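You operate a simulated robot arm through the tools that you are given. There is no shell and no other tool. Be economical: measure what you need, move in short steps, check, and stop when the job is done.

The job below is to be done with a simulated robot arm. You get a single attempt, and the scene is never put back.

## Task
Line the white carton, pack the tubs on the order card and shut it.
Fine: swing the arm with the green knob clear before you shut flap one; the other packs stay.

The check looks at the end state, three seconds after you hand in, the way a careful person would. Anything else that was tipped, shoved, dropped, spilled or broken makes it a failure.

## Robot
A 7-joint arm with a two-finger parallel gripper, fixed in place. Base frame: the origin is at the foot of the arm, x ahead of it, y to its left, z up; the work surface is at about z = 80. Lengths are in cm, angles in rad, forces in N, time in s.
With the tool pointing down near the work surface it reaches from about 22 to 74 cm from the base axis. Its first joint turns from -2.897 to 2.897 rad. Payload 1.57 kg.
Tool frame: the origin (TCP) lies between the finger pads and is the grasp point; the fingertips stand 3 cm ahead of it; z points along the fingers, y is the line along which they close. Largest opening 11 cm; finger width 2.4, thickness 1.2; the body of the gripper, 4.8 by 11.2 cm, starts 7.8 cm behind the TCP.
Orientation is that of the tool frame in the base frame, as [roll, pitch, yaw] about the fixed x, y, z axes, in that order (R = Rz(yaw) Ry(pitch) Rx(roll)). With the fingers straight down and closing along the base's y, the tool's x points along the base's -x, its y along +y and its z along -z.

## Interface
- The arm moves only by the tool move_arm. Its argument "commands" is a list of rows, each a list of 7 numbers: the shift along the tool's x, y, z in units of 30 mm (1.0 is 30 mm), then the turn, a rotation vector about the tool's x, y, z in units of 5 degrees (1.0 is 5 degrees), then the finger opening in cm, from 0 to 11. In form: [[dx, dy, dz, ax, ay, az, claw], ...]. A call has 1 to 20 rows; each row shifts and turns the commanded pose from where the row before left it, along the tool's axes as they then stand. A call with a number of a shift or a turn outside -1 to 1 is refused whole. Rows are played at 5 a second. More than 5 cm and 0.15 rad between two rows, or a gripper value outside its range, and nothing of the call is played. A pose out of reach is approached as far as the arm can. The call stops where the force on the tool passes 90 N (or 10 N more than at its start, if that is more) or the arm is blocked; 0.2 s more then pass. Each finger travels about 4.5 cm/s and halts on what it meets, pressing with about 21 N; the grip force reading is that of the motor and also rises with nothing between the fingers. The clock runs only during rows and for 0.2 s after the last one: add rows that do not move to give the fingers time. It gives the time, the measured TCP pose, the force on the tool (base axes), the opening and the grip force at its end, in the units of the frame above (readings bear some noise).
- Cameras (640 x 400 px; columns grow to the right, rows downward): "scene" is fixed at [5.08, -50.11, 160.41]; the picture's right is [0.02, -1.00, 0.00], its down [-0.93, -0.02, -0.38] and it looks along [0.38, 0.01, -0.93] (base axes); focal length 214 px, centre (320, 200). "wrist" rides on the gripper at [7, 1.6, -14.1] in the tool frame; the picture's right is [-0.23, 0.97, 0.00], its down [-0.86, -0.20, -0.48] and it looks along [-0.47, -0.11, 0.88] (tool axes); focal length 222 px, centre (320, 200). There is no depth. A picture from a camera that has moved, and an enlarged one, comes with that camera's place and axes in the base frame and with its lens.
- get_image(camera): a new picture of that camera. It takes no simulated time.
- lift_body(by): slides the trunk up (or, below 0, down) by that many cm; the arm rides with it, the base frame stays. It gives what a move gives, with no picture.
- inspect(camera, box): a new picture of the part [left, top, right, bottom] of that camera's present view, enlarged. It takes no simulated time.
- sign_off(): hands the job in; it is judged then, once.

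Work in short steps. Places have to be worked out from the pictures, the camera data and where the tool is seen: move nearer, look again, correct. Check each grasp and each placing, and mend what went wrong. You have 120 turns and 68 pictures in all, those below and enlarged ones among them. Open the gripper and draw the arm clear of the work before you hand the job in, unless the task says otherwise; then end with one line.

The tools are called after "Emit:" as name(argument=value, ...) on one line, values as JSON. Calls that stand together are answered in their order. move_arm: Moves the arm, as the interface text tells. Its arguments: {"type":"object","properties":{"commands":{"type":"array","items":{"type":"array","items":{"type":"number"}}}},"required":["commands"]} The other tools are called the same way: lift_body (by) slides the trunk up or down; get_image (camera) takes a picture; inspect (camera, box) takes an enlarged picture of a part of a camera's view; sign_off () hands the job in.

At the start:

```text
t: 0.0
eef_pos: [39.74, -27.28, 131.01]
ee_rot: [-3.141, 0.002, -3.14]
ft_force: [0.5, 0.3, -0.3]
grip_width: 11.03
finger_force: 0.0
trunk travel left (down, up): [-52.5, 6.5]
```

scene: 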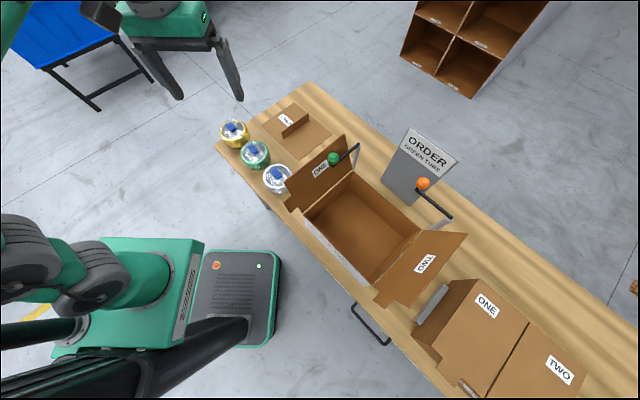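
wrist: 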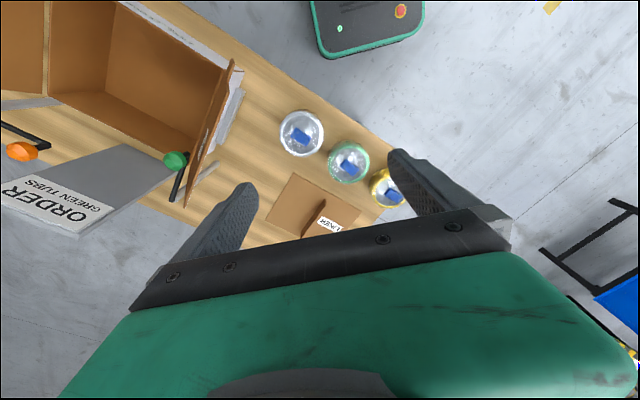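

I start by enlarging the order card, the carton and the tubs in the scene view.

Emit:
inspect(camera="scene", box=[200, 80, 360, 200])

Emit:
inspect(camera="scene", box=[270, 110, 480, 310])

Emit:
inspect(camera="scene", box=[400, 220, 640, 400])

```text
3.33 times, centred on (280, 140) of scene
camera zoom: at [5.08, -50.11, 160.41], right [0.02, -1.0, 0.0], down [-0.93, -0.02, -0.38], along [0.38, 0.01, -0.93], focal length 715 px, centre (453, 400)
```

zoom: 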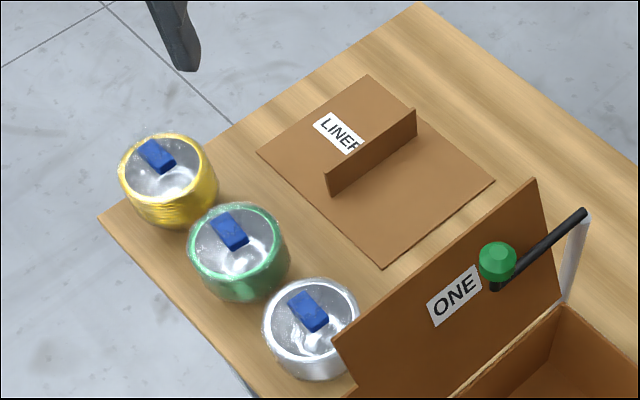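

```text
2.00 times, centred on (375, 210) of scene
camera zoom: at [5.08, -50.11, 160.41], right [0.02, -1.0, 0.0], down [-0.93, -0.02, -0.38], along [0.38, 0.01, -0.93], focal length 429 px, centre (210, 180)
```

zoom: 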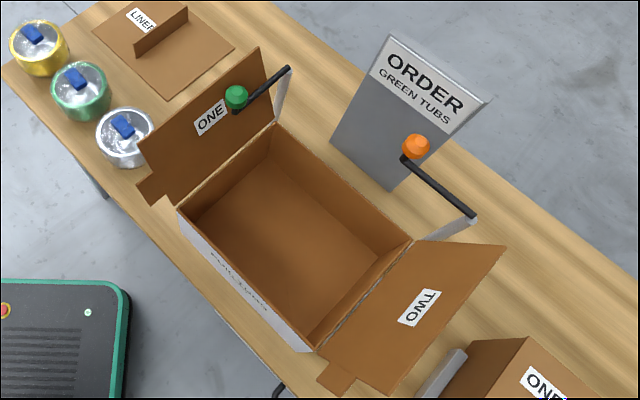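

```text
2.22 times, centred on (520, 310) of scene
camera zoom: at [5.08, -50.11, 160.41], right [0.02, -1.0, 0.0], down [-0.93, -0.02, -0.38], along [0.38, 0.01, -0.93], focal length 477 px, centre (-124, -44)
```

zoom: 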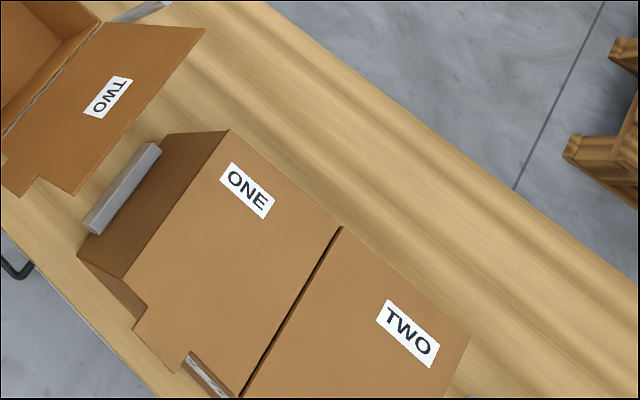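

The order card reads GREEN TUBS, and I can see one green tub. The table and carton sit about 45° off the base axes. I estimate the carton rim at D 51–76 and L 11–42, where D is outward and L is to the robot's right. I turn the tool 45° to line up with the table and look.

Emit:
move_arm(commands=[[0, 0, 0, 0, 0, 1, 11], [0, 0, 0, 0, 0, 1, 11], [0, 0, 0, 0, 0, 1, 11], [0, 0, 0, 0, 0, 1, 11], [0, 0, 0, 0, 0, 1, 11], [0, 0, 0, 0, 0, 1, 11], [0, 0, 0, 0, 0, 1, 11], [0, 0, 0, 0, 0, 1, 11], [0, 0, 0, 0, 0, 1, 11], [0, 0, 0, 0, 0, 0, 11], [0, 0, 0, 0, 0, 0, 11]])

Emit:
get_image(camera="wrist")

```text
t: 2.4
eef_pos: [39.59, -27.25, 131.12]
ee_rot: [3.141, 0.001, 2.356]
ft_force: [-0.2, 0.6, 0.3]
grip_width: 10.99
finger_force: 0.1
trunk travel left (down, up): [-52.5, 6.5]
```

```text
62 pictures are left
camera wrist: at [35.72, -21.17, 145.19], right [0.85, 0.53, 0.0], down [0.46, -0.75, 0.48], along [0.25, -0.41, -0.88], focal length 222 px, centre (320, 200)
```

wrist: 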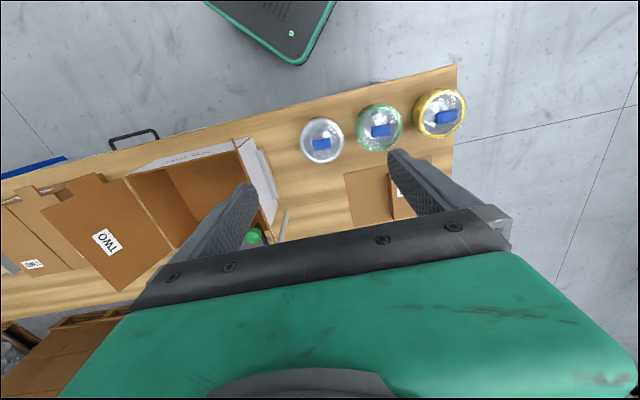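

The wrist view agrees with the scene estimates. I move over toward the liner fin, staying high, so I can measure it and test the reach.

Emit:
move_arm(commands=[[-0.6, 0.8, 0.85, 0, 0, 0, 11], [-0.6, 0.8, 0.85, 0, 0, 0, 11], [-0.6, 0.8, 0.85, 0, 0, 0, 11], [-0.6, 0.8, 0.85, 0, 0, 0, 11], [-0.6, 0.8, 0.85, 0, 0, 0, 11], [-0.6, 0.8, 0.85, 0, 0, 0, 11], [-0.6, 0.8, 0.85, 0, 0, 0, 11], [0, 0, 0, 0, 0, 0, 11], [0, 0, 0, 0, 0, 0, 11]])

Emit:
get_image(camera="wrist")

```text
t: 4.4
eef_pos: [60.49, -24.27, 113.03]
ee_rot: [3.141, -0.001, 2.357]
ft_force: [-0.3, 0.7, -0.3]
grip_width: 10.99
finger_force: 0.1
trunk travel left (down, up): [-52.5, 6.5]
```

```text
61 pictures are left
camera wrist: at [56.64, -18.1, 127.17], right [0.85, 0.53, 0.0], down [0.46, -0.75, 0.48], along [0.25, -0.41, -0.88], focal length 222 px, centre (320, 200)
```

wrist: 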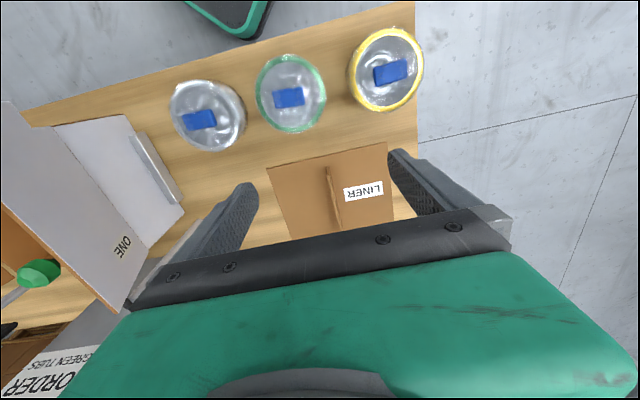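

The fin is visible from here. I enlarge the liner and tub area to measure it.

Emit:
inspect(camera="wrist", box=[150, 40, 440, 240])

Emit:
inspect(camera="wrist", box=[0, 90, 260, 320])

```text
2.00 times, centred on (295, 140) of wrist
camera zoom: at [56.64, -18.1, 127.17], right [0.85, 0.53, 0.0], down [0.46, -0.75, 0.48], along [0.25, -0.41, -0.88], focal length 444 px, centre (370, 320)
```

zoom: 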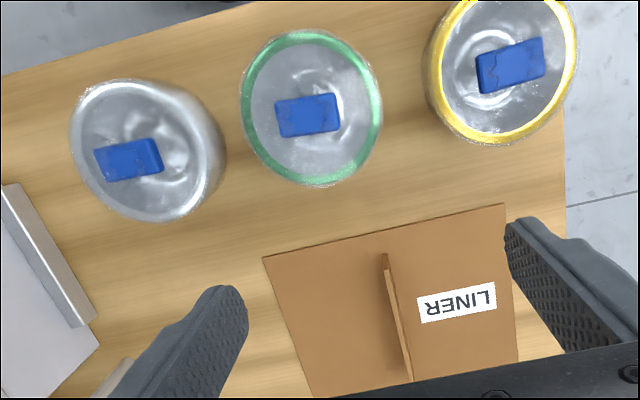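

```text
1.74 times, centred on (130, 205) of wrist
camera zoom: at [56.64, -18.1, 127.17], right [0.85, 0.53, 0.0], down [0.46, -0.75, 0.48], along [0.25, -0.41, -0.88], focal length 386 px, centre (650, 191)
```

zoom: 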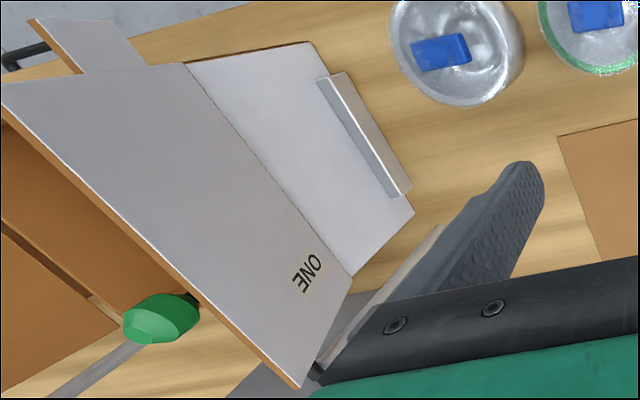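

The fin runs outward at about L −25 from D 71, and its top is near z 85. I go outward with the tool upright to find the reach limit.

Emit:
move_arm(commands=[[-0.94, 0, 0.8, 0, 0, 0, 8], [-0.94, 0, 0.8, 0, 0, 0, 8], [-0.94, 0, 0.8, 0, 0, 0, 8], [-0.94, 0, 0.8, 0, 0, 0, 8], [-0.94, 0, 0.8, 0, 0, 0, 8], [0, 0, 0, 0, 0, 0, 8], [0, 0, 0, 0, 0, 0, 8]])

Emit:
get_image(camera="wrist")

```text
t: 6.0
eef_pos: [66.0, -30.34, 102.24]
ee_rot: [3.14, -0.001, 2.356]
ft_force: [0.4, -0.2, -0.3]
grip_width: 8.01
finger_force: 0.1
out of reach, approached as far as the arm can: row 3, 4, 5
trunk travel left (down, up): [-52.5, 6.5]
```

```text
58 pictures are left
camera wrist: at [62.02, -24.14, 116.32], right [0.85, 0.53, 0.0], down [0.46, -0.75, 0.48], along [0.25, -0.41, -0.88], focal length 222 px, centre (320, 200)
```

wrist: 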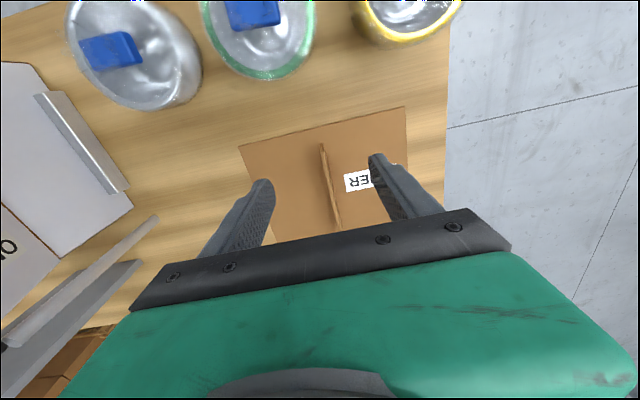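

Upright reach ends at a radius of about 72.6 cm, so I tilt the fingers 30° outward and move out over the fin.

Emit:
move_arm(commands=[[0, 0, 0, 0, -1, 0, 8], [0, 0, 0, 0, -1, 0, 8], [0, 0, 0, 0, -1, 0, 8], [0, 0, 0, 0, -1, 0, 8], [0, 0, 0, 0, -1, 0, 8], [0, 0, 0, 0, -1, 0, 8], [-0.6, 0, 0.34, 0, 0, 0, 8], [-0.6, 0, 0.34, 0, 0, 0, 8], [0.3, 0, 0.52, 0, 0, 0, 8], [0.3, 0, 0.52, 0, 0, 0, 8], [0.3, 0, 0.52, 0, 0, 0, 8], [0, 0, 0, 0, 0, 0, 8], [0, 0, 0, 0, 0, 0, 8]])

Emit:
get_image(camera="wrist")

Emit:
inspect(camera="scene", box=[200, 60, 360, 160])

```text
t: 8.8
eef_pos: [68.9, -33.23, 97.17]
ee_rot: [3.14, 0.524, 2.356]
ft_force: [-0.1, 0.5, -0.8]
grip_width: 8.0
finger_force: 0.0
trunk travel left (down, up): [-52.5, 6.5]
```

```text
57 pictures are left
camera wrist: at [60.64, -22.69, 105.98], right [0.83, 0.55, 0.11], down [0.21, -0.5, 0.84], along [0.52, -0.67, -0.53], focal length 222 px, centre (320, 200)
```

wrist: 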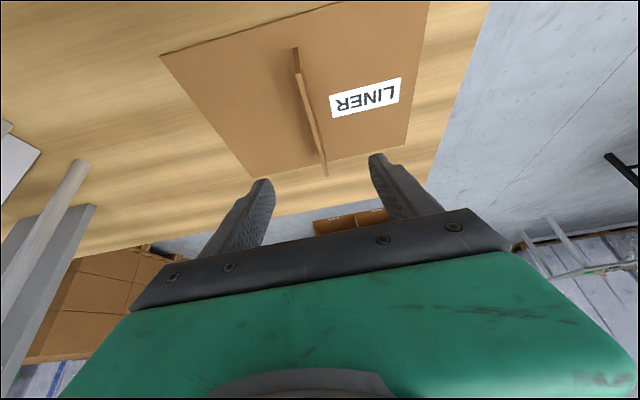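

```text
4.00 times, centred on (280, 110) of scene
camera zoom: at [5.08, -50.11, 160.41], right [0.02, -1.0, 0.0], down [-0.93, -0.02, -0.38], along [0.38, 0.01, -0.93], focal length 858 px, centre (480, 560)
```

zoom: 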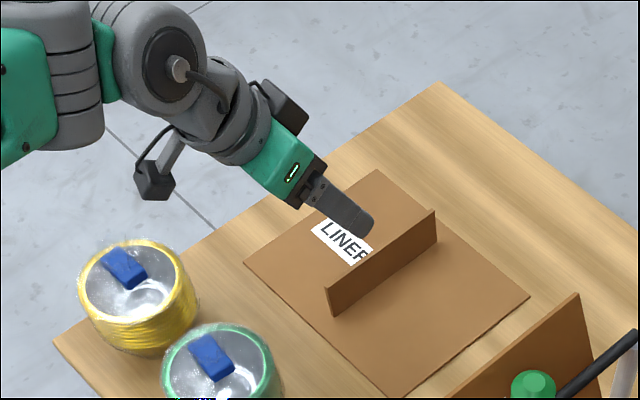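

The fingers straddle the fin line at L −25.2, and the fin spans about D 68–86. I move out 4 cm and lower to grip height.

Emit:
move_arm(commands=[[-0.58, 0, 0.34, 0, 0, 0, 8], [-0.57, 0, 0.33, 0, 0, 0, 8], [0.5, 0, 0.866, 0, 0, 0, 8], [0.5, 0, 0.866, 0, 0, 0, 8], [0.5, 0, 0.866, 0, 0, 0, 7], [0.3, 0, 0.52, 0, 0, 0, 6], [0, 0, 0, 0, 0, 0, 6], [0, 0, 0, 0, 0, 0, 6]])

Emit:
inspect(camera="scene", box=[200, 60, 360, 160])

```text
t: 10.6
eef_pos: [71.6, -36.06, 86.4]
ee_rot: [3.14, 0.523, 2.355]
ft_force: [0.0, -0.5, 0.0]
grip_width: 5.99
finger_force: 0.1
trunk travel left (down, up): [-52.5, 6.5]
```

```text
4.00 times, centred on (280, 110) of scene
camera zoom: at [5.08, -50.11, 160.41], right [0.02, -1.0, 0.0], down [-0.93, -0.02, -0.38], along [0.38, 0.01, -0.93], focal length 858 px, centre (480, 560)
```

zoom: 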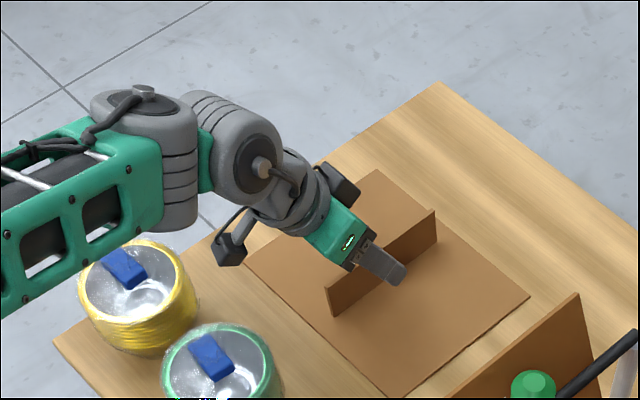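

At D 76.1 and z 86.4 there's no contact. I go 1.8 cm lower and close on the fin.

Emit:
move_arm(commands=[[0.15, 0, 0.26, 0, 0, 0, 6], [0.15, 0, 0.26, 0, 0, 0, 6], [0, 0, 0, 0, 0, 0, 3], [0, 0, 0, 0, 0, 0, 0], [0, 0, 0, 0, 0, 0, 0], [0, 0, 0, 0, 0, 0, 0], [0, 0, 0, 0, 0, 0, 0], [0, 0, 0, 0, 0, 0, 0]])

Emit:
get_image(camera="wrist")

```text
t: 12.4
eef_pos: [71.71, -36.0, 84.5]
ee_rot: [3.141, 0.523, 2.357]
ft_force: [0.6, -0.9, -0.1]
grip_width: 0.52
finger_force: 21.2
trunk travel left (down, up): [-52.5, 6.5]
```

```text
54 pictures are left
camera wrist: at [63.46, -25.53, 93.33], right [0.83, 0.55, 0.11], down [0.21, -0.5, 0.84], along [0.52, -0.67, -0.53], focal length 222 px, centre (320, 200)
```

wrist: 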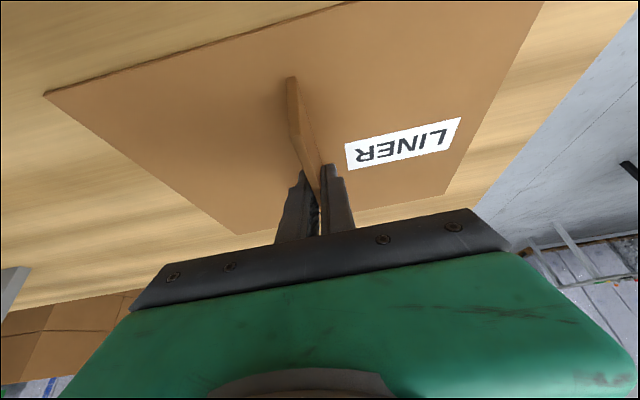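

The fin is gripped (0.52 cm opening, 21 N). I lift it 6 cm and check that it comes up level.

Emit:
move_arm(commands=[[-0.25, 0, -0.433, 0, 0, 0, 0], [-0.25, 0, -0.433, 0, 0, 0, 0], [-0.25, 0, -0.433, 0, 0, 0, 0], [-0.25, 0, -0.433, 0, 0, 0, 0], [0, 0, 0, 0, 0, 0, 0]])

Emit:
get_image(camera="wrist")

Emit:
get_image(camera="scene")

```text
t: 13.6
eef_pos: [71.69, -36.03, 90.61]
ee_rot: [3.14, 0.524, 2.355]
ft_force: [0.6, 0.5, 0.3]
grip_width: 0.53
finger_force: 20.6
trunk travel left (down, up): [-52.5, 6.5]
```

```text
53 pictures are left
camera wrist: at [63.45, -25.41, 99.29], right [0.83, 0.55, 0.11], down [0.21, -0.5, 0.84], along [0.52, -0.67, -0.53], focal length 222 px, centre (320, 200)
```

wrist: 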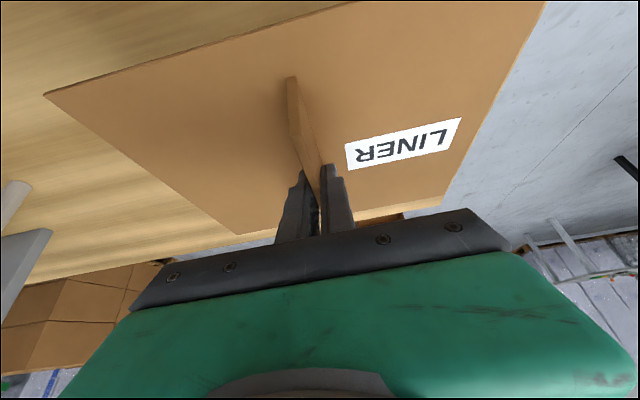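

```text
52 pictures are left
```

scene: 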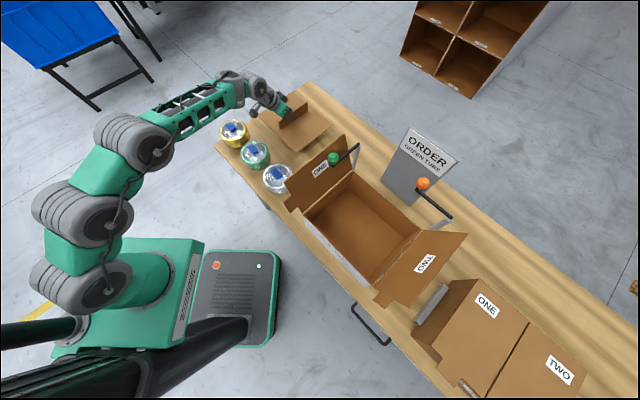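

The liner is hanging level. I raise it high, draw it inward, then carry it across above the flap.

Emit:
move_arm(commands=[[-0.5, 0, -0.866, 0, 0, 0, 0], [-0.5, 0, -0.866, 0, 0, 0, 0], [-0.5, 0, -0.866, 0, 0, 0, 0], [-0.5, 0, -0.866, 0, 0, 0, 0], [-0.5, 0, -0.866, 0, 0, 0, 0], [0.256, 0, -0.956, 0, 0, 0, 0], [0.256, 0, -0.956, 0, 0, 0, 0], [0.256, 0, -0.956, 0, 0, 0, 0], [0.256, 0, -0.956, 0, 0, 0, 0], [0.256, 0, -0.956, 0, 0, 0, 0], [0.256, 0, -0.956, 0, 0, 0, 0], [0.256, 0, -0.956, 0, 0, 0, 0], [0, 0, 0, 0, 0, 0, 0]])

```text
t: 16.4
eef_pos: [61.38, -25.42, 120.38]
ee_rot: [3.14, 0.523, 2.356]
ft_force: [0.0, 0.0, 0.0]
grip_width: 0.54
finger_force: 21.2
trunk travel left (down, up): [-52.5, 6.5]
```

At D 61.4 and z 120 it is clear of everything. I carry it across to above the carton.

Emit:
move_arm(commands=[[0, -1, 0, 0, 0, 0, 0], [0, -1, 0, 0, 0, 0, 0], [0, -1, 0, 0, 0, 0, 0], [0, -1, 0, 0, 0, 0, 0], [0, -1, 0, 0, 0, 0, 0], [0, -1, 0, 0, 0, 0, 0], [0, -1, 0, 0, 0, 0, 0], [0, -1, 0, 0, 0, 0, 0], [0, -1, 0, 0, 0, 0, 0], [0, -1, 0, 0, 0, 0, 0], [0, -1, 0, 0, 0, 0, 0], [0, -1, 0, 0, 0, 0, 0], [0, -1, 0, 0, 0, 0, 0], [0, -1, 0, 0, 0, 0, 0], [0, -1, 0, 0, 0, 0, 0], [0, -1, 0, 0, 0, 0, 0], [0, -1, 0, 0, 0, 0, 0], [0, 0, 0, 0, 0, 0, 0]])

Emit:
get_image(camera="wrist")

Emit:
get_image(camera="scene")

```text
t: 20.2
eef_pos: [25.14, -61.7, 120.31]
ee_rot: [3.139, 0.523, 2.357]
ft_force: [-0.4, -1.2, -0.1]
grip_width: 0.51
finger_force: 20.9
trunk travel left (down, up): [-52.5, 6.5]
```

```text
51 pictures are left
camera wrist: at [16.88, -51.17, 129.11], right [0.83, 0.55, 0.11], down [0.21, -0.5, 0.84], along [0.52, -0.67, -0.53], focal length 222 px, centre (320, 200)
```

wrist: 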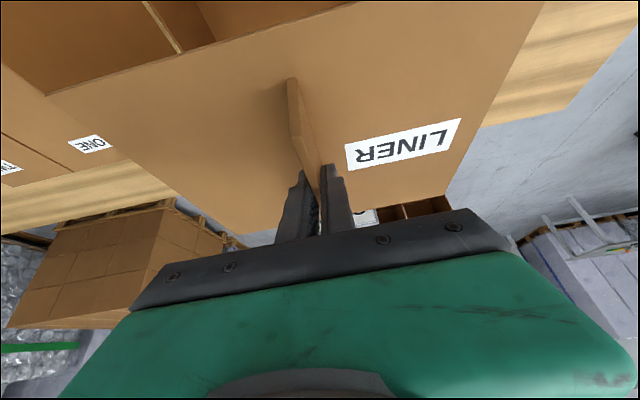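

```text
50 pictures are left
```

scene: 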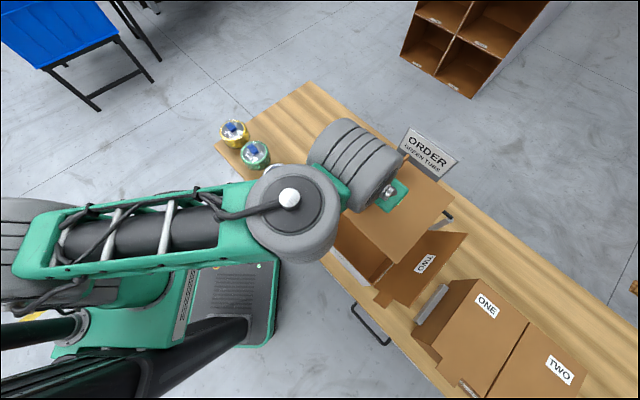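

From the wrist views I get the carton outer at D 50.1–73.8 and L 12.2–41.6, with the rim near z 93.4. The held liner spans −8.9..+11.9 in D and ±13.3 in L about the TCP. I correct by −0.9 D and +1.2 L and lower to just above the rim.

Emit:
move_arm(commands=[[0.26, -0.4, -0.15, 0, 0, 0, 0], [0.5, 0, 0.866, 0, 0, 0, 0], [0.5, 0, 0.866, 0, 0, 0, 0], [0.5, 0, 0.866, 0, 0, 0, 0], [0.5, 0, 0.866, 0, 0, 0, 0], [0.5, 0, 0.866, 0, 0, 0, 0], [0.25, 0, 0.433, 0, 0, 0, 0], [0, 0, 0, 0, 0, 0, 0]])

Emit:
get_image(camera="wrist")

Emit:
inspect(camera="scene", box=[270, 110, 480, 310])

```text
t: 22.0
eef_pos: [23.67, -61.72, 103.72]
ee_rot: [3.139, 0.523, 2.356]
ft_force: [-0.2, -0.8, 0.1]
grip_width: 0.54
finger_force: 21.2
trunk travel left (down, up): [-52.5, 6.5]
```

```text
49 pictures are left
camera wrist: at [15.46, -51.3, 112.42], right [0.83, 0.55, 0.11], down [0.21, -0.5, 0.84], along [0.52, -0.67, -0.53], focal length 222 px, centre (320, 200)
```

wrist: 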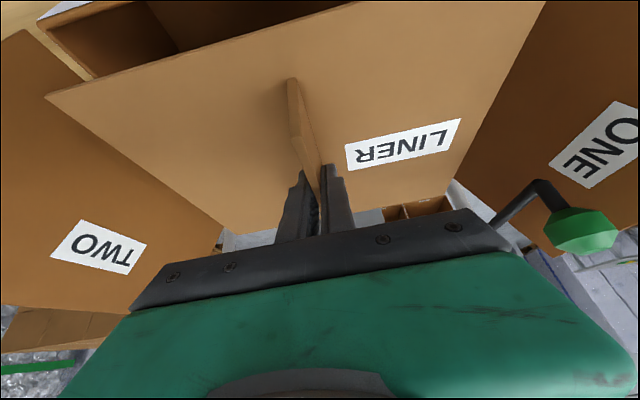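

```text
2.00 times, centred on (375, 210) of scene
camera zoom: at [5.08, -50.11, 160.41], right [0.02, -1.0, 0.0], down [-0.93, -0.02, -0.38], along [0.38, 0.01, -0.93], focal length 429 px, centre (210, 180)
```

zoom: 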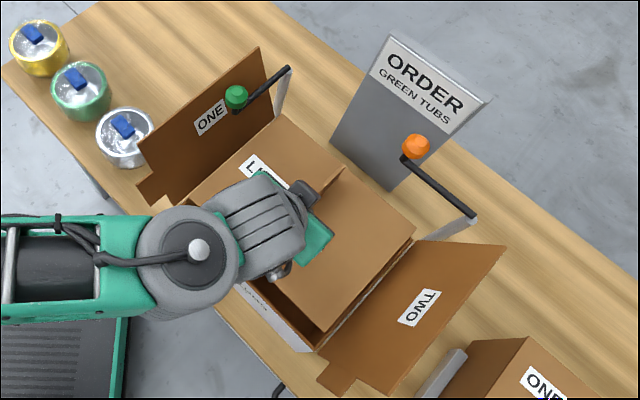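

The liner sits well over the opening. I lower it until it is about 1.5 cm above the rim and check the gaps on each side.

Emit:
move_arm(commands=[[0.25, 0, 0.433, 0, 0, 0, 0], [0.25, 0, 0.433, 0, 0, 0, 0], [0.25, 0, 0.433, 0, 0, 0, 0], [0, 0, 0, 0, 0, 0, 0]])

Emit:
inspect(camera="wrist", box=[0, 0, 300, 240])

Emit:
inspect(camera="wrist", box=[380, 0, 640, 240])

Emit:
inspect(camera="scene", box=[290, 150, 440, 300])

```text
t: 23.0
eef_pos: [23.87, -61.79, 99.35]
ee_rot: [3.139, 0.522, 2.357]
ft_force: [-0.1, -0.9, 0.1]
grip_width: 0.57
finger_force: 21.0
trunk travel left (down, up): [-52.5, 6.5]
```

```text
1.67 times, centred on (150, 120) of wrist
camera zoom: at [15.56, -51.25, 107.97], right [0.83, 0.55, 0.11], down [0.21, -0.5, 0.84], along [0.52, -0.67, -0.53], focal length 370 px, centre (603, 333)
```

zoom: 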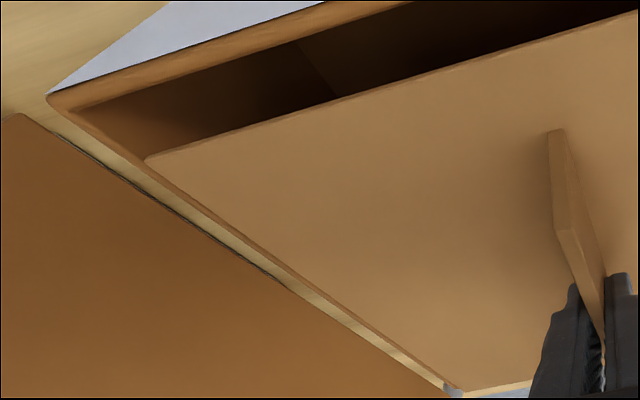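

```text
1.67 times, centred on (510, 120) of wrist
camera zoom: at [15.56, -51.25, 107.97], right [0.83, 0.55, 0.11], down [0.21, -0.5, 0.84], along [0.52, -0.67, -0.53], focal length 370 px, centre (3, 333)
```

zoom: 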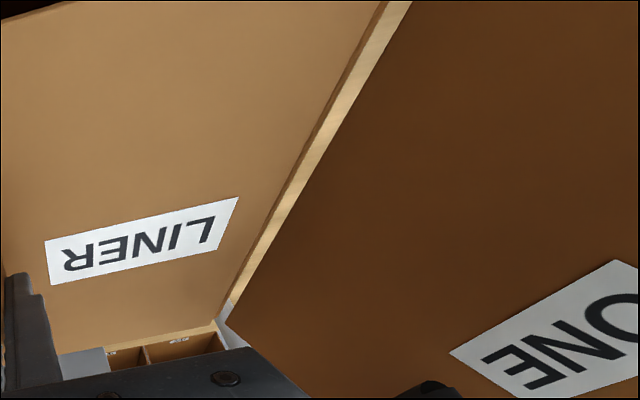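

```text
2.67 times, centred on (365, 225) of scene
camera zoom: at [5.08, -50.11, 160.41], right [0.02, -1.0, 0.0], down [-0.93, -0.02, -0.38], along [0.38, 0.01, -0.93], focal length 572 px, centre (200, 133)
```

zoom: 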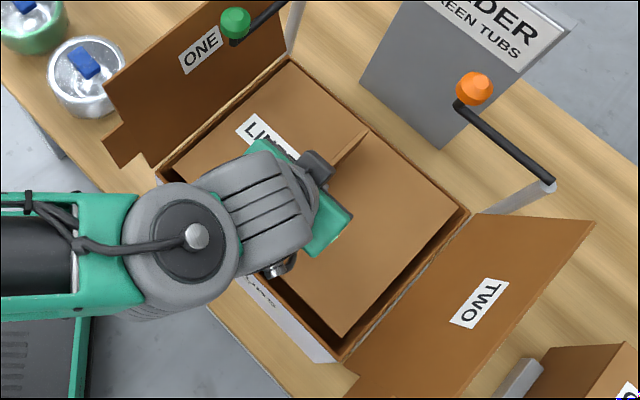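

The liner is inside the rim outline all round, with roughly even gaps. I shift it slightly right and inward, then lower part way into the carton.

Emit:
move_arm(commands=[[0.07, -0.13, -0.04, 0, 0, 0, 0], [0.25, 0, 0.433, 0, 0, 0, 0], [0.25, 0, 0.433, 0, 0, 0, 0], [0.25, 0, 0.433, 0, 0, 0, 0], [0.2, 0, 0.346, 0, 0, 0, 0], [0, 0, 0, 0, 0, 0, 0]])

Emit:
get_image(camera="wrist")

Emit:
inspect(camera="scene", box=[290, 150, 440, 300])

```text
t: 24.4
eef_pos: [23.49, -62.05, 93.63]
ee_rot: [3.14, 0.524, 2.355]
ft_force: [0.6, -0.5, -1.3]
grip_width: 0.53
finger_force: 21.3
trunk travel left (down, up): [-52.5, 6.5]
```

```text
44 pictures are left
camera wrist: at [15.15, -51.51, 102.24], right [0.83, 0.55, 0.11], down [0.21, -0.5, 0.84], along [0.52, -0.67, -0.53], focal length 222 px, centre (320, 200)
```

wrist: 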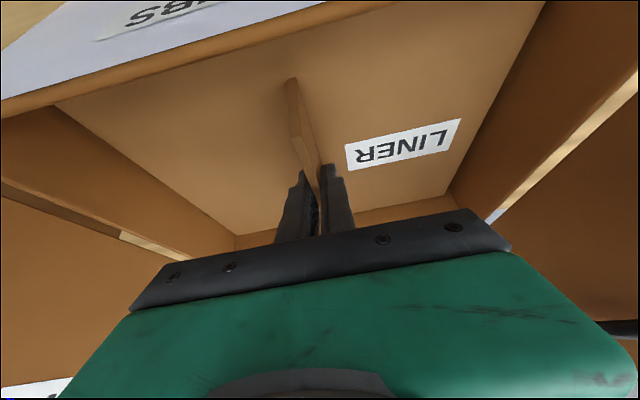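

```text
2.67 times, centred on (365, 225) of scene
camera zoom: at [5.08, -50.11, 160.41], right [0.02, -1.0, 0.0], down [-0.93, -0.02, -0.38], along [0.38, 0.01, -0.93], focal length 572 px, centre (200, 133)
```

zoom: 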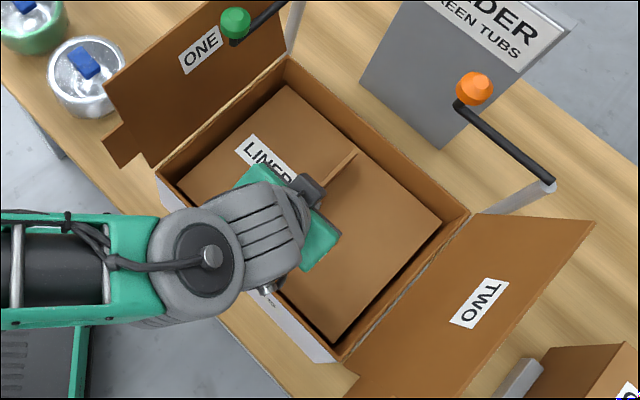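

The liner has entered the carton and its edges are clear of the walls. I keep lowering, watching the force.

Emit:
move_arm(commands=[[0.25, 0, 0.433, 0, 0, 0, 0], [0.25, 0, 0.433, 0, 0, 0, 0], [0.25, 0, 0.433, 0, 0, 0, 0], [0.25, 0, 0.433, 0, 0, 0, 0], [0.15, 0, 0.26, 0, 0, 0, 0], [0, 0, 0, 0, 0, 0, 0]])

Emit:
get_image(camera="wrist")

```text
t: 25.8
eef_pos: [23.46, -61.91, 86.76]
ee_rot: [3.14, 0.524, 2.357]
ft_force: [-0.4, 0.7, 0.1]
grip_width: 0.55
finger_force: 20.7
trunk travel left (down, up): [-52.5, 6.5]
```

```text
42 pictures are left
camera wrist: at [15.16, -51.42, 95.43], right [0.83, 0.55, 0.11], down [0.21, -0.5, 0.84], along [0.52, -0.67, -0.53], focal length 222 px, centre (320, 200)
```

wrist: 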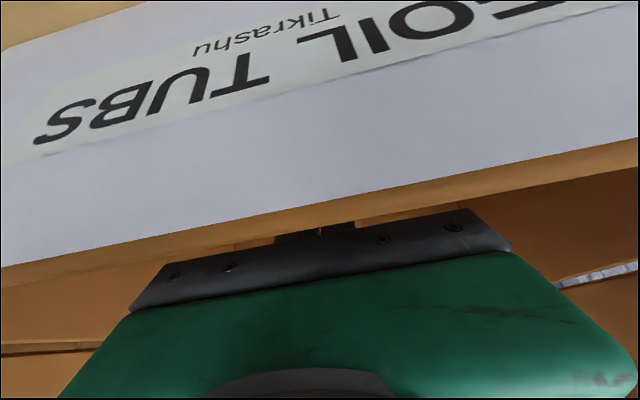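

No contact yet, and the liner should be about 1.5–2 cm above the floor. I lower in small rows until it touches.

Emit:
move_arm(commands=[[0.1, 0, 0.173, 0, 0, 0, 0], [0.1, 0, 0.173, 0, 0, 0, 0], [0.06, 0, 0.104, 0, 0, 0, 0], [0, 0, 0, 0, 0, 0, 0]])

```text
t: 26.8
eef_pos: [23.45, -61.98, 85.26]
ee_rot: [3.14, 0.523, 2.356]
ft_force: [1.2, 0.0, 1.0]
grip_width: 0.51
finger_force: 20.6
trunk travel left (down, up): [-52.5, 6.5]
```

Emit:
move_arm(commands=[[0.03, 0, 0.052, 0, 0, 0, 0], [0.03, 0, 0.052, 0, 0, 0, 0], [0, 0, 0, 0, 0, 0, 0]])

```text
t: 27.6
eef_pos: [23.38, -61.95, 85.1]
ee_rot: [-3.138, 0.53, 2.358]
ft_force: [2.5, 2.0, 19.1]
grip_width: 0.54
finger_force: 21.1
trunk travel left (down, up): [-52.5, 6.5]
```

Contact at z 85.1, with 19 N upward, so the liner is on the carton floor. I ease up a touch, open a little and withdraw straight up.

Emit:
move_arm(commands=[[-0.03, 0, -0.052, 0, 0, 0, 0], [0, 0, 0, 0, 0, 0, 4], [0, 0, 0, 0, 0, 0, 4], [0, 0, 0, 0, 0, 0, 4], [-0.25, 0, -0.433, 0, 0, 0, 4], [-0.25, 0, -0.433, 0, 0, 0, 4], [-0.5, 0, -0.866, 0, 0, 0, 4], [-0.5, 0, -0.866, 0, 0, 0, 4], [-0.5, 0, -0.866, 0, 0, 0, 4], [-0.5, 0, -0.866, 0, 0, 0, 4], [-0.5, 0, -0.866, 0, 0, 0, 4], [-0.5, 0, -0.866, 0, 0, 0, 4], [-0.5, 0, -0.866, 0, 0, 0, 4], [-0.5, 0, -0.866, 0, 0, 0, 4], [-0.5, 0, -0.866, 0, 0, 0, 4], [-0.5, 0, -0.866, 0, 0, 0, 4], [0, 0, 0, 0, 0, 0, 4]])

Emit:
get_image(camera="wrist")

```text
t: 31.2
eef_pos: [23.43, -61.81, 117.82]
ee_rot: [3.141, 0.525, 2.356]
ft_force: [0.3, -0.3, 0.3]
grip_width: 4.02
finger_force: 0.0
trunk travel left (down, up): [-52.5, 6.5]
```

```text
41 pictures are left
camera wrist: at [15.17, -51.33, 126.56], right [0.83, 0.55, 0.11], down [0.21, -0.5, 0.84], along [0.52, -0.67, -0.53], focal length 222 px, centre (320, 200)
```

wrist: 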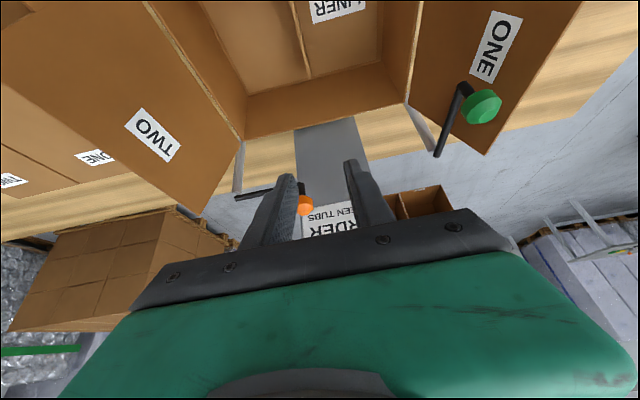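

The liner is lying flat in the carton. Triangulating, the green knob is near D 65.5, L 9.3, z 107.6, on a bar pivoting at a post near D 77.6, L 9.6. I move above the knob for a closer look.

Emit:
move_arm(commands=[[-0.14, 0.95, 0.08, 0, 0, 0, 6], [-0.14, 0.95, 0.08, 0, 0, 0, 6], [-0.14, 0.95, 0.08, 0, 0, 0, 6], [-0.14, 0.95, 0.08, 0, 0, 0, 6], [-0.14, 0.95, 0.08, 0, 0, 0, 6], [-0.14, 0.95, 0.08, 0, 0, 0, 6], [0, 0, 0, 0, 0, 0, 6]])

Emit:
get_image(camera="wrist")

Emit:
inspect(camera="scene", box=[290, 110, 440, 260])

```text
t: 32.8
eef_pos: [37.53, -51.9, 117.92]
ee_rot: [3.14, 0.525, 2.355]
ft_force: [0.1, 0.5, 0.8]
grip_width: 5.96
finger_force: 0.2
trunk travel left (down, up): [-52.5, 6.5]
```

```text
40 pictures are left
camera wrist: at [29.24, -41.35, 126.67], right [0.83, 0.55, 0.11], down [0.21, -0.5, 0.84], along [0.52, -0.67, -0.53], focal length 222 px, centre (320, 200)
```

wrist: 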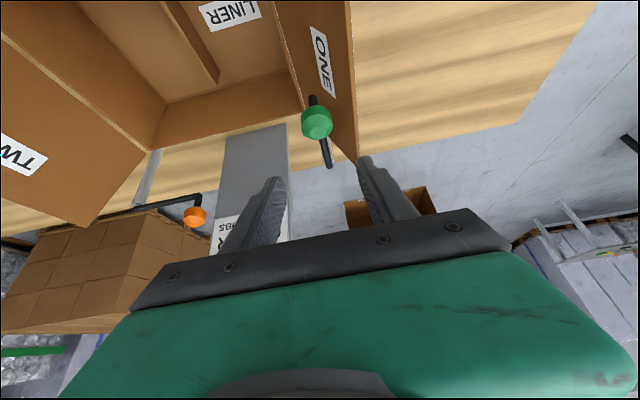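

```text
2.67 times, centred on (365, 185) of scene
camera zoom: at [5.08, -50.11, 160.41], right [0.02, -1.0, 0.0], down [-0.93, -0.02, -0.38], along [0.38, 0.01, -0.93], focal length 572 px, centre (200, 240)
```

zoom: 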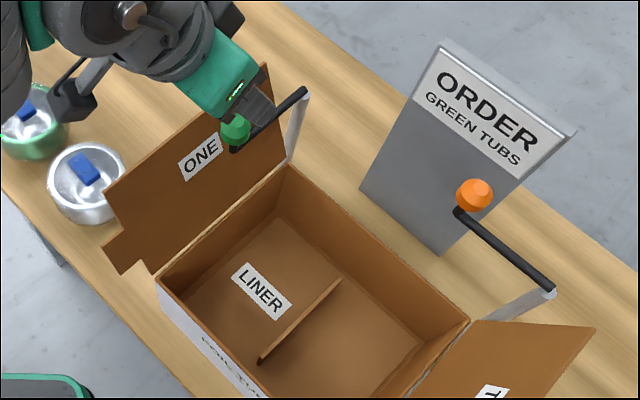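

A second view puts the knob at D 64.9, L 9.6, z 108, about 3.2 cm wide. The flap's top edge is just to its left. I lower with the left finger in the gap beside the knob.

Emit:
move_arm(commands=[[-0.277, -0.18, 0.16, 0, 0, 0, 6], [0.3, 0, 0.52, 0, 0, 0, 6], [0.3, 0, 0.52, 0, 0, 0, 6], [0.3, 0, 0.52, 0, 0, 0, 6], [0.25, 0, 0.433, 0, 0, 0, 6], [0.25, 0, 0.433, 0, 0, 0, 6], [0, 0, 0, 0, 0, 0, 6]])

Emit:
get_image(camera="wrist")

```text
t: 34.4
eef_pos: [37.9, -52.77, 109.47]
ee_rot: [3.14, 0.522, 2.354]
ft_force: [0.5, 0.1, 0.2]
grip_width: 5.98
finger_force: 0.0
trunk travel left (down, up): [-52.5, 6.5]
```

```text
38 pictures are left
camera wrist: at [29.52, -42.31, 118.14], right [0.83, 0.55, 0.11], down [0.21, -0.5, 0.84], along [0.52, -0.67, -0.53], focal length 222 px, centre (320, 200)
```

wrist: 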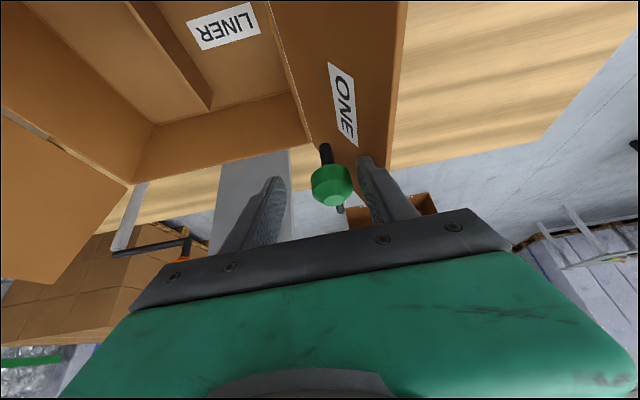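

The knob sits between the fingertips with no contact. I close on it.

Emit:
move_arm(commands=[[0, 0, 0, 0, 0, 0, 4], [0, 0, 0, 0, 0, 0, 2], [0, 0, 0, 0, 0, 0, 2], [0, 0, 0, 0, 0, 0, 2], [0, 0, 0, 0, 0, 0, 2]])

Emit:
get_image(camera="wrist")

```text
t: 35.6
eef_pos: [37.7, -52.88, 109.57]
ee_rot: [3.139, 0.523, 2.355]
ft_force: [-0.1, -0.8, 0.4]
grip_width: 3.09
finger_force: 39.7
trunk travel left (down, up): [-52.5, 6.5]
```

```text
37 pictures are left
camera wrist: at [29.52, -42.31, 118.15], right [0.83, 0.55, 0.11], down [0.21, -0.5, 0.84], along [0.52, -0.67, -0.53], focal length 222 px, centre (320, 200)
```

wrist: 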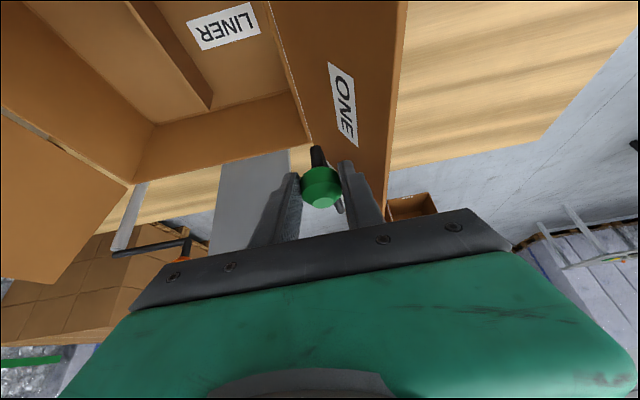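

The knob is held at 3.09 cm. I drag it along its arc about the post for the first 30°.

Emit:
move_arm(commands=[[-0.058, -0.4, 0.033, 0, 0, 0, 2], [-0.08, -0.36, 0.047, 0, 0, 0, 2], [-0.085, -0.35, 0.048, 0, 0, 0, 2], [-0.13, -0.34, 0.075, 0, 0, 0, 2], [-0.138, -0.33, 0.08, 0, 0, 0, 2], [0, 0, 0, 0, 0, 0, 2]])

Emit:
get_image(camera="wrist")

```text
t: 37.0
eef_pos: [35.26, -57.96, 109.46]
ee_rot: [3.14, 0.522, 2.359]
ft_force: [3.5, 3.6, -5.8]
grip_width: 3.09
finger_force: 39.9
trunk travel left (down, up): [-52.5, 6.5]
```

```text
36 pictures are left
camera wrist: at [26.95, -47.42, 118.24], right [0.83, 0.55, 0.11], down [0.21, -0.5, 0.84], along [0.52, -0.67, -0.53], focal length 222 px, centre (320, 200)
```

wrist: 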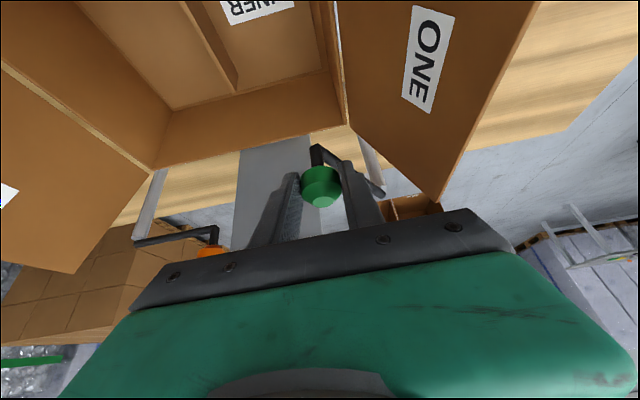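

The arm swings freely, with only a few newtons. I carry it on to about 60°.

Emit:
move_arm(commands=[[-0.173, -0.31, 0.1, 0, 0, 0, 2], [-0.193, -0.293, 0.112, 0, 0, 0, 2], [-0.217, -0.273, 0.125, 0, 0, 0, 2], [-0.237, -0.25, 0.137, 0, 0, 0, 2], [-0.254, -0.223, 0.147, 0, 0, 0, 2], [-0.268, -0.2, 0.155, 0, 0, 0, 2], [0, 0, 0, 0, 0, 0, 2]])

```text
t: 38.6
eef_pos: [35.24, -64.43, 109.63]
ee_rot: [-3.141, 0.524, 2.356]
ft_force: [6.4, 4.6, -1.6]
grip_width: 3.1
finger_force: 40.0
trunk travel left (down, up): [-52.5, 6.5]
```

At about 60° and still smooth. I continue toward 90° so the bar lies behind the far wall, like the orange one.

Emit:
move_arm(commands=[[-0.28, -0.167, 0.162, 0, 0, 0, 2], [-0.3, -0.143, 0.173, 0, 0, 0, 2], [-0.306, -0.113, 0.177, 0, 0, 0, 2], [-0.318, -0.077, 0.183, 0, 0, 0, 2], [-0.318, -0.05, 0.183, 0, 0, 0, 2], [-0.318, -0.017, 0.183, 0, 0, 0, 2], [0, 0, 0, 0, 0, 0, 2]])

Emit:
get_image(camera="wrist")

Emit:
inspect(camera="scene", box=[290, 110, 480, 260])

```text
t: 40.2
eef_pos: [37.67, -68.58, 109.61]
ee_rot: [-3.139, 0.526, 2.367]
ft_force: [15.9, 43.4, 7.0]
grip_width: 3.13
finger_force: 39.7
out of reach, approached as far as the arm can: row 5, 6
trunk travel left (down, up): [-52.5, 6.5]
```

```text
35 pictures are left
camera wrist: at [29.36, -58.03, 118.3], right [0.82, 0.56, 0.11], down [0.22, -0.49, 0.84], along [0.52, -0.67, -0.53], focal length 222 px, centre (320, 200)
```

wrist: 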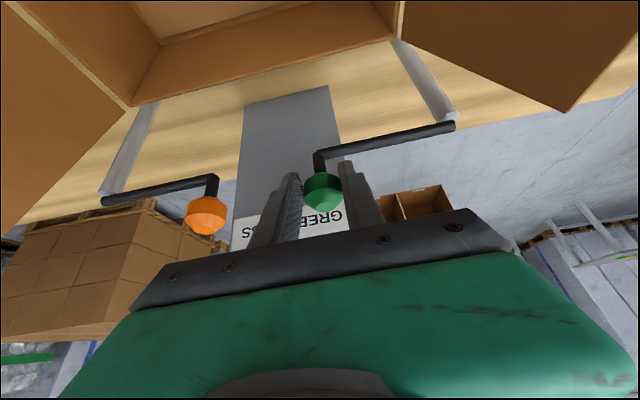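

```text
2.67 times, centred on (385, 185) of scene
camera zoom: at [5.08, -50.11, 160.41], right [0.02, -1.0, 0.0], down [-0.93, -0.02, -0.38], along [0.38, 0.01, -0.93], focal length 572 px, centre (147, 240)
```

zoom: 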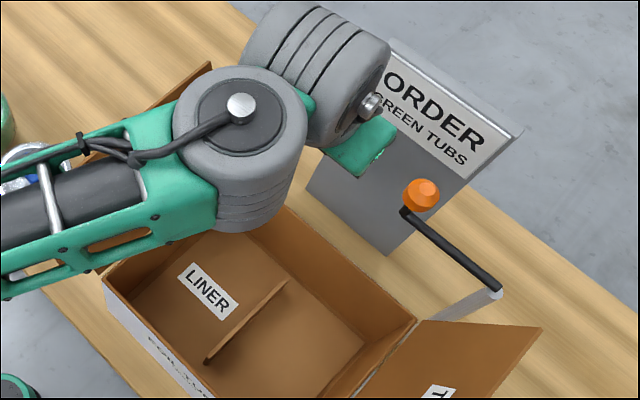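

The bar now lies behind the carton like the orange one, about 82° round. I relieve the side load, release the knob, back off along the fingers and look.

Emit:
move_arm(commands=[[0, 0.15, 0, 0, 0, 0, 2], [0, 0, 0, 0, 0, 0, 5], [0, 0, 0, 0, 0, 0, 6], [0, 0, 0, 0, 0, 0, 6], [0, 0, -0.5, 0, 0, 0, 6], [0, 0, -0.8, 0, 0, 0, 6], [0, 0, -1, 0, 0, 0, 6], [0, 0, -1, 0, 0, 0, 6], [0, 0, 0, 0, 0, 0, 3]])

Emit:
get_image(camera="wrist")

Emit:
inspect(camera="scene", box=[290, 110, 480, 260])

```text
t: 42.2
eef_pos: [34.0, -65.21, 117.92]
ee_rot: [3.139, 0.525, 2.357]
ft_force: [-1.0, -0.1, 0.0]
grip_width: 2.97
finger_force: 0.0
trunk travel left (down, up): [-52.5, 6.5]
```

```text
33 pictures are left
camera wrist: at [25.76, -54.7, 126.58], right [0.83, 0.55, 0.12], down [0.21, -0.5, 0.84], along [0.52, -0.67, -0.53], focal length 222 px, centre (320, 200)
```

wrist: 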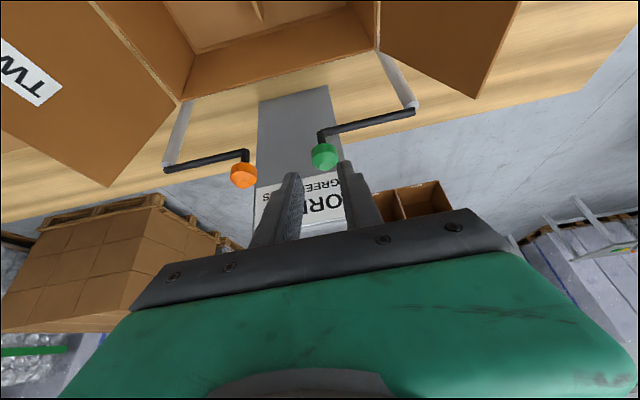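

```text
2.67 times, centred on (385, 185) of scene
camera zoom: at [5.08, -50.11, 160.41], right [0.02, -1.0, 0.0], down [-0.93, -0.02, -0.38], along [0.38, 0.01, -0.93], focal length 572 px, centre (147, 240)
```

zoom: 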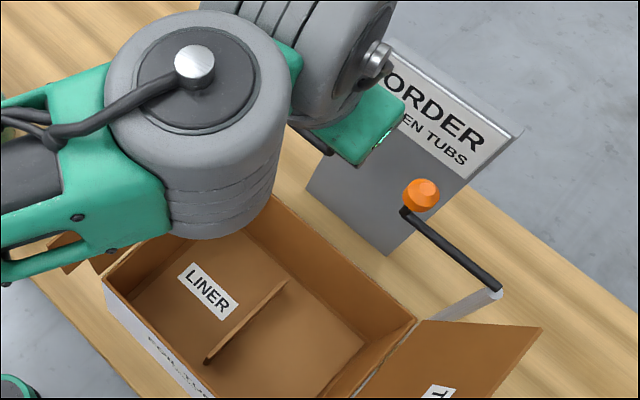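

The green bar now lies at D ≈ 77.4, parallel to and behind the carton wall, fully clear. I retreat inward, straighten the tool and travel over the green tub.

Emit:
move_arm(commands=[[0.9, 0, -0.52, 0, 0, 0, 6], [0.9, 0, -0.52, 0, 0, 0, 6], [0.9, 0, -0.52, 0, 0, 0, 6], [0.9, 0, -0.52, 0, 0, 0, 6], [0, 0.98, 0, 0, 1, 0, 8], [0, 0.98, 0, 0, 1, 0, 8], [0, 0.98, 0, 0, 1, 0, 8], [0, 0.98, 0, 0, 1, 0, 8], [0, 0.98, 0, 0, 1, 0, 8], [0, 0.98, 0, 0, 1, 0, 8], [0, 0.98, 0, 0, 0, 0, 8], [0, 0.98, 0, 0, 0, 0, 8], [0, 0.98, 0, 0, 0, 0, 8], [0, 0.98, 0, 0, 0, 0, 8], [0, 0.98, 0, 0, 0, 0, 8], [0, 0.98, 0, 0, 0, 0, 8], [0, 0.98, 0, 0, 0, 0, 8], [0, 0.98, 0, 0, 0, 0, 8], [0, 0.98, 0, 0, 0, 0, 8], [0, 0, 0, 0, 0, 0, 8]])

Emit:
get_image(camera="wrist")

```text
t: 46.4
eef_pos: [56.45, -25.25, 117.85]
ee_rot: [3.139, 0.001, 2.355]
ft_force: [-0.2, -0.1, -0.9]
grip_width: 7.99
finger_force: 0.2
trunk travel left (down, up): [-52.5, 6.5]
```

```text
31 pictures are left
camera wrist: at [52.48, -19.03, 131.97], right [0.85, 0.53, 0.0], down [0.46, -0.75, 0.48], along [0.25, -0.41, -0.88], focal length 222 px, centre (320, 200)
```

wrist: 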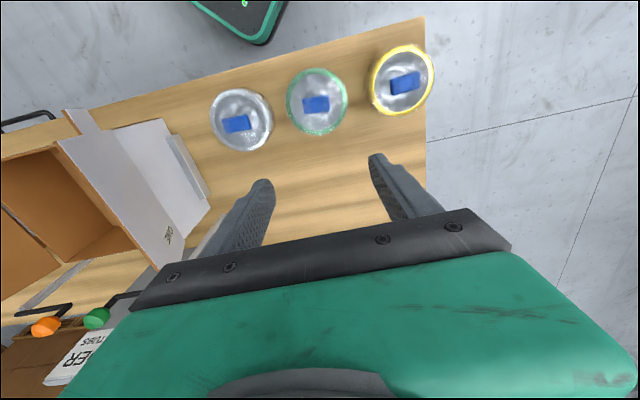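

The green tub's blue grip is at about D 54.4, L −22. I move in 3.4 cm, turn 6° to match the grip, and go down to z 101 for a close look.

Emit:
move_arm(commands=[[0.57, 0, 0, 0, 0, 0.6, 8], [0.56, 0, 0, 0, 0, 0.6, 8], [0, 0, 0.95, 0, 0, 0, 8], [0, 0, 0.95, 0, 0, 0, 8], [0, 0, 0.95, 0, 0, 0, 8], [0, 0, 0.95, 0, 0, 0, 8], [0, 0, 0.95, 0, 0, 0, 8], [0, 0, 0.85, 0, 0, 0, 8], [0, 0, 0, 0, 0, 0, 8]])

Emit:
get_image(camera="wrist")

Emit:
inspect(camera="scene", box=[200, 90, 320, 210])

```text
t: 48.4
eef_pos: [54.08, -22.76, 101.13]
ee_rot: [3.139, -0.002, 2.251]
ft_force: [-0.2, -0.8, -0.7]
grip_width: 8.0
finger_force: 0.0
trunk travel left (down, up): [-52.5, 6.5]
```

```text
30 pictures are left
camera wrist: at [50.88, -16.18, 115.22], right [0.9, 0.44, 0.0], down [0.38, -0.79, 0.48], along [0.21, -0.43, -0.88], focal length 222 px, centre (320, 200)
```

wrist: 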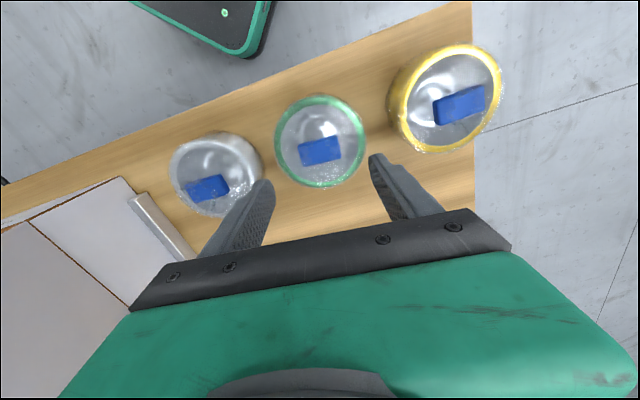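

```text
3.33 times, centred on (260, 150) of scene
camera zoom: at [5.08, -50.11, 160.41], right [0.02, -1.0, 0.0], down [-0.93, -0.02, -0.38], along [0.38, 0.01, -0.93], focal length 715 px, centre (520, 367)
```

zoom: 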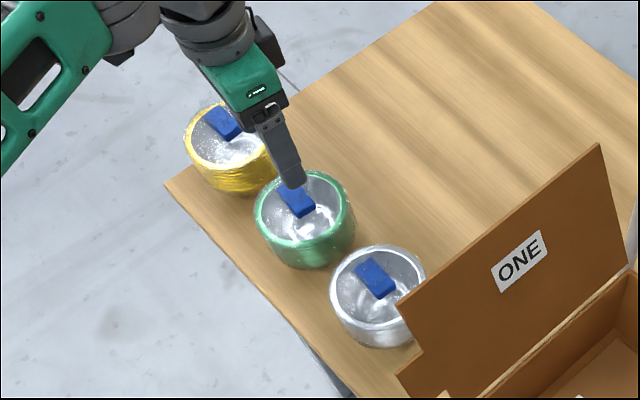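

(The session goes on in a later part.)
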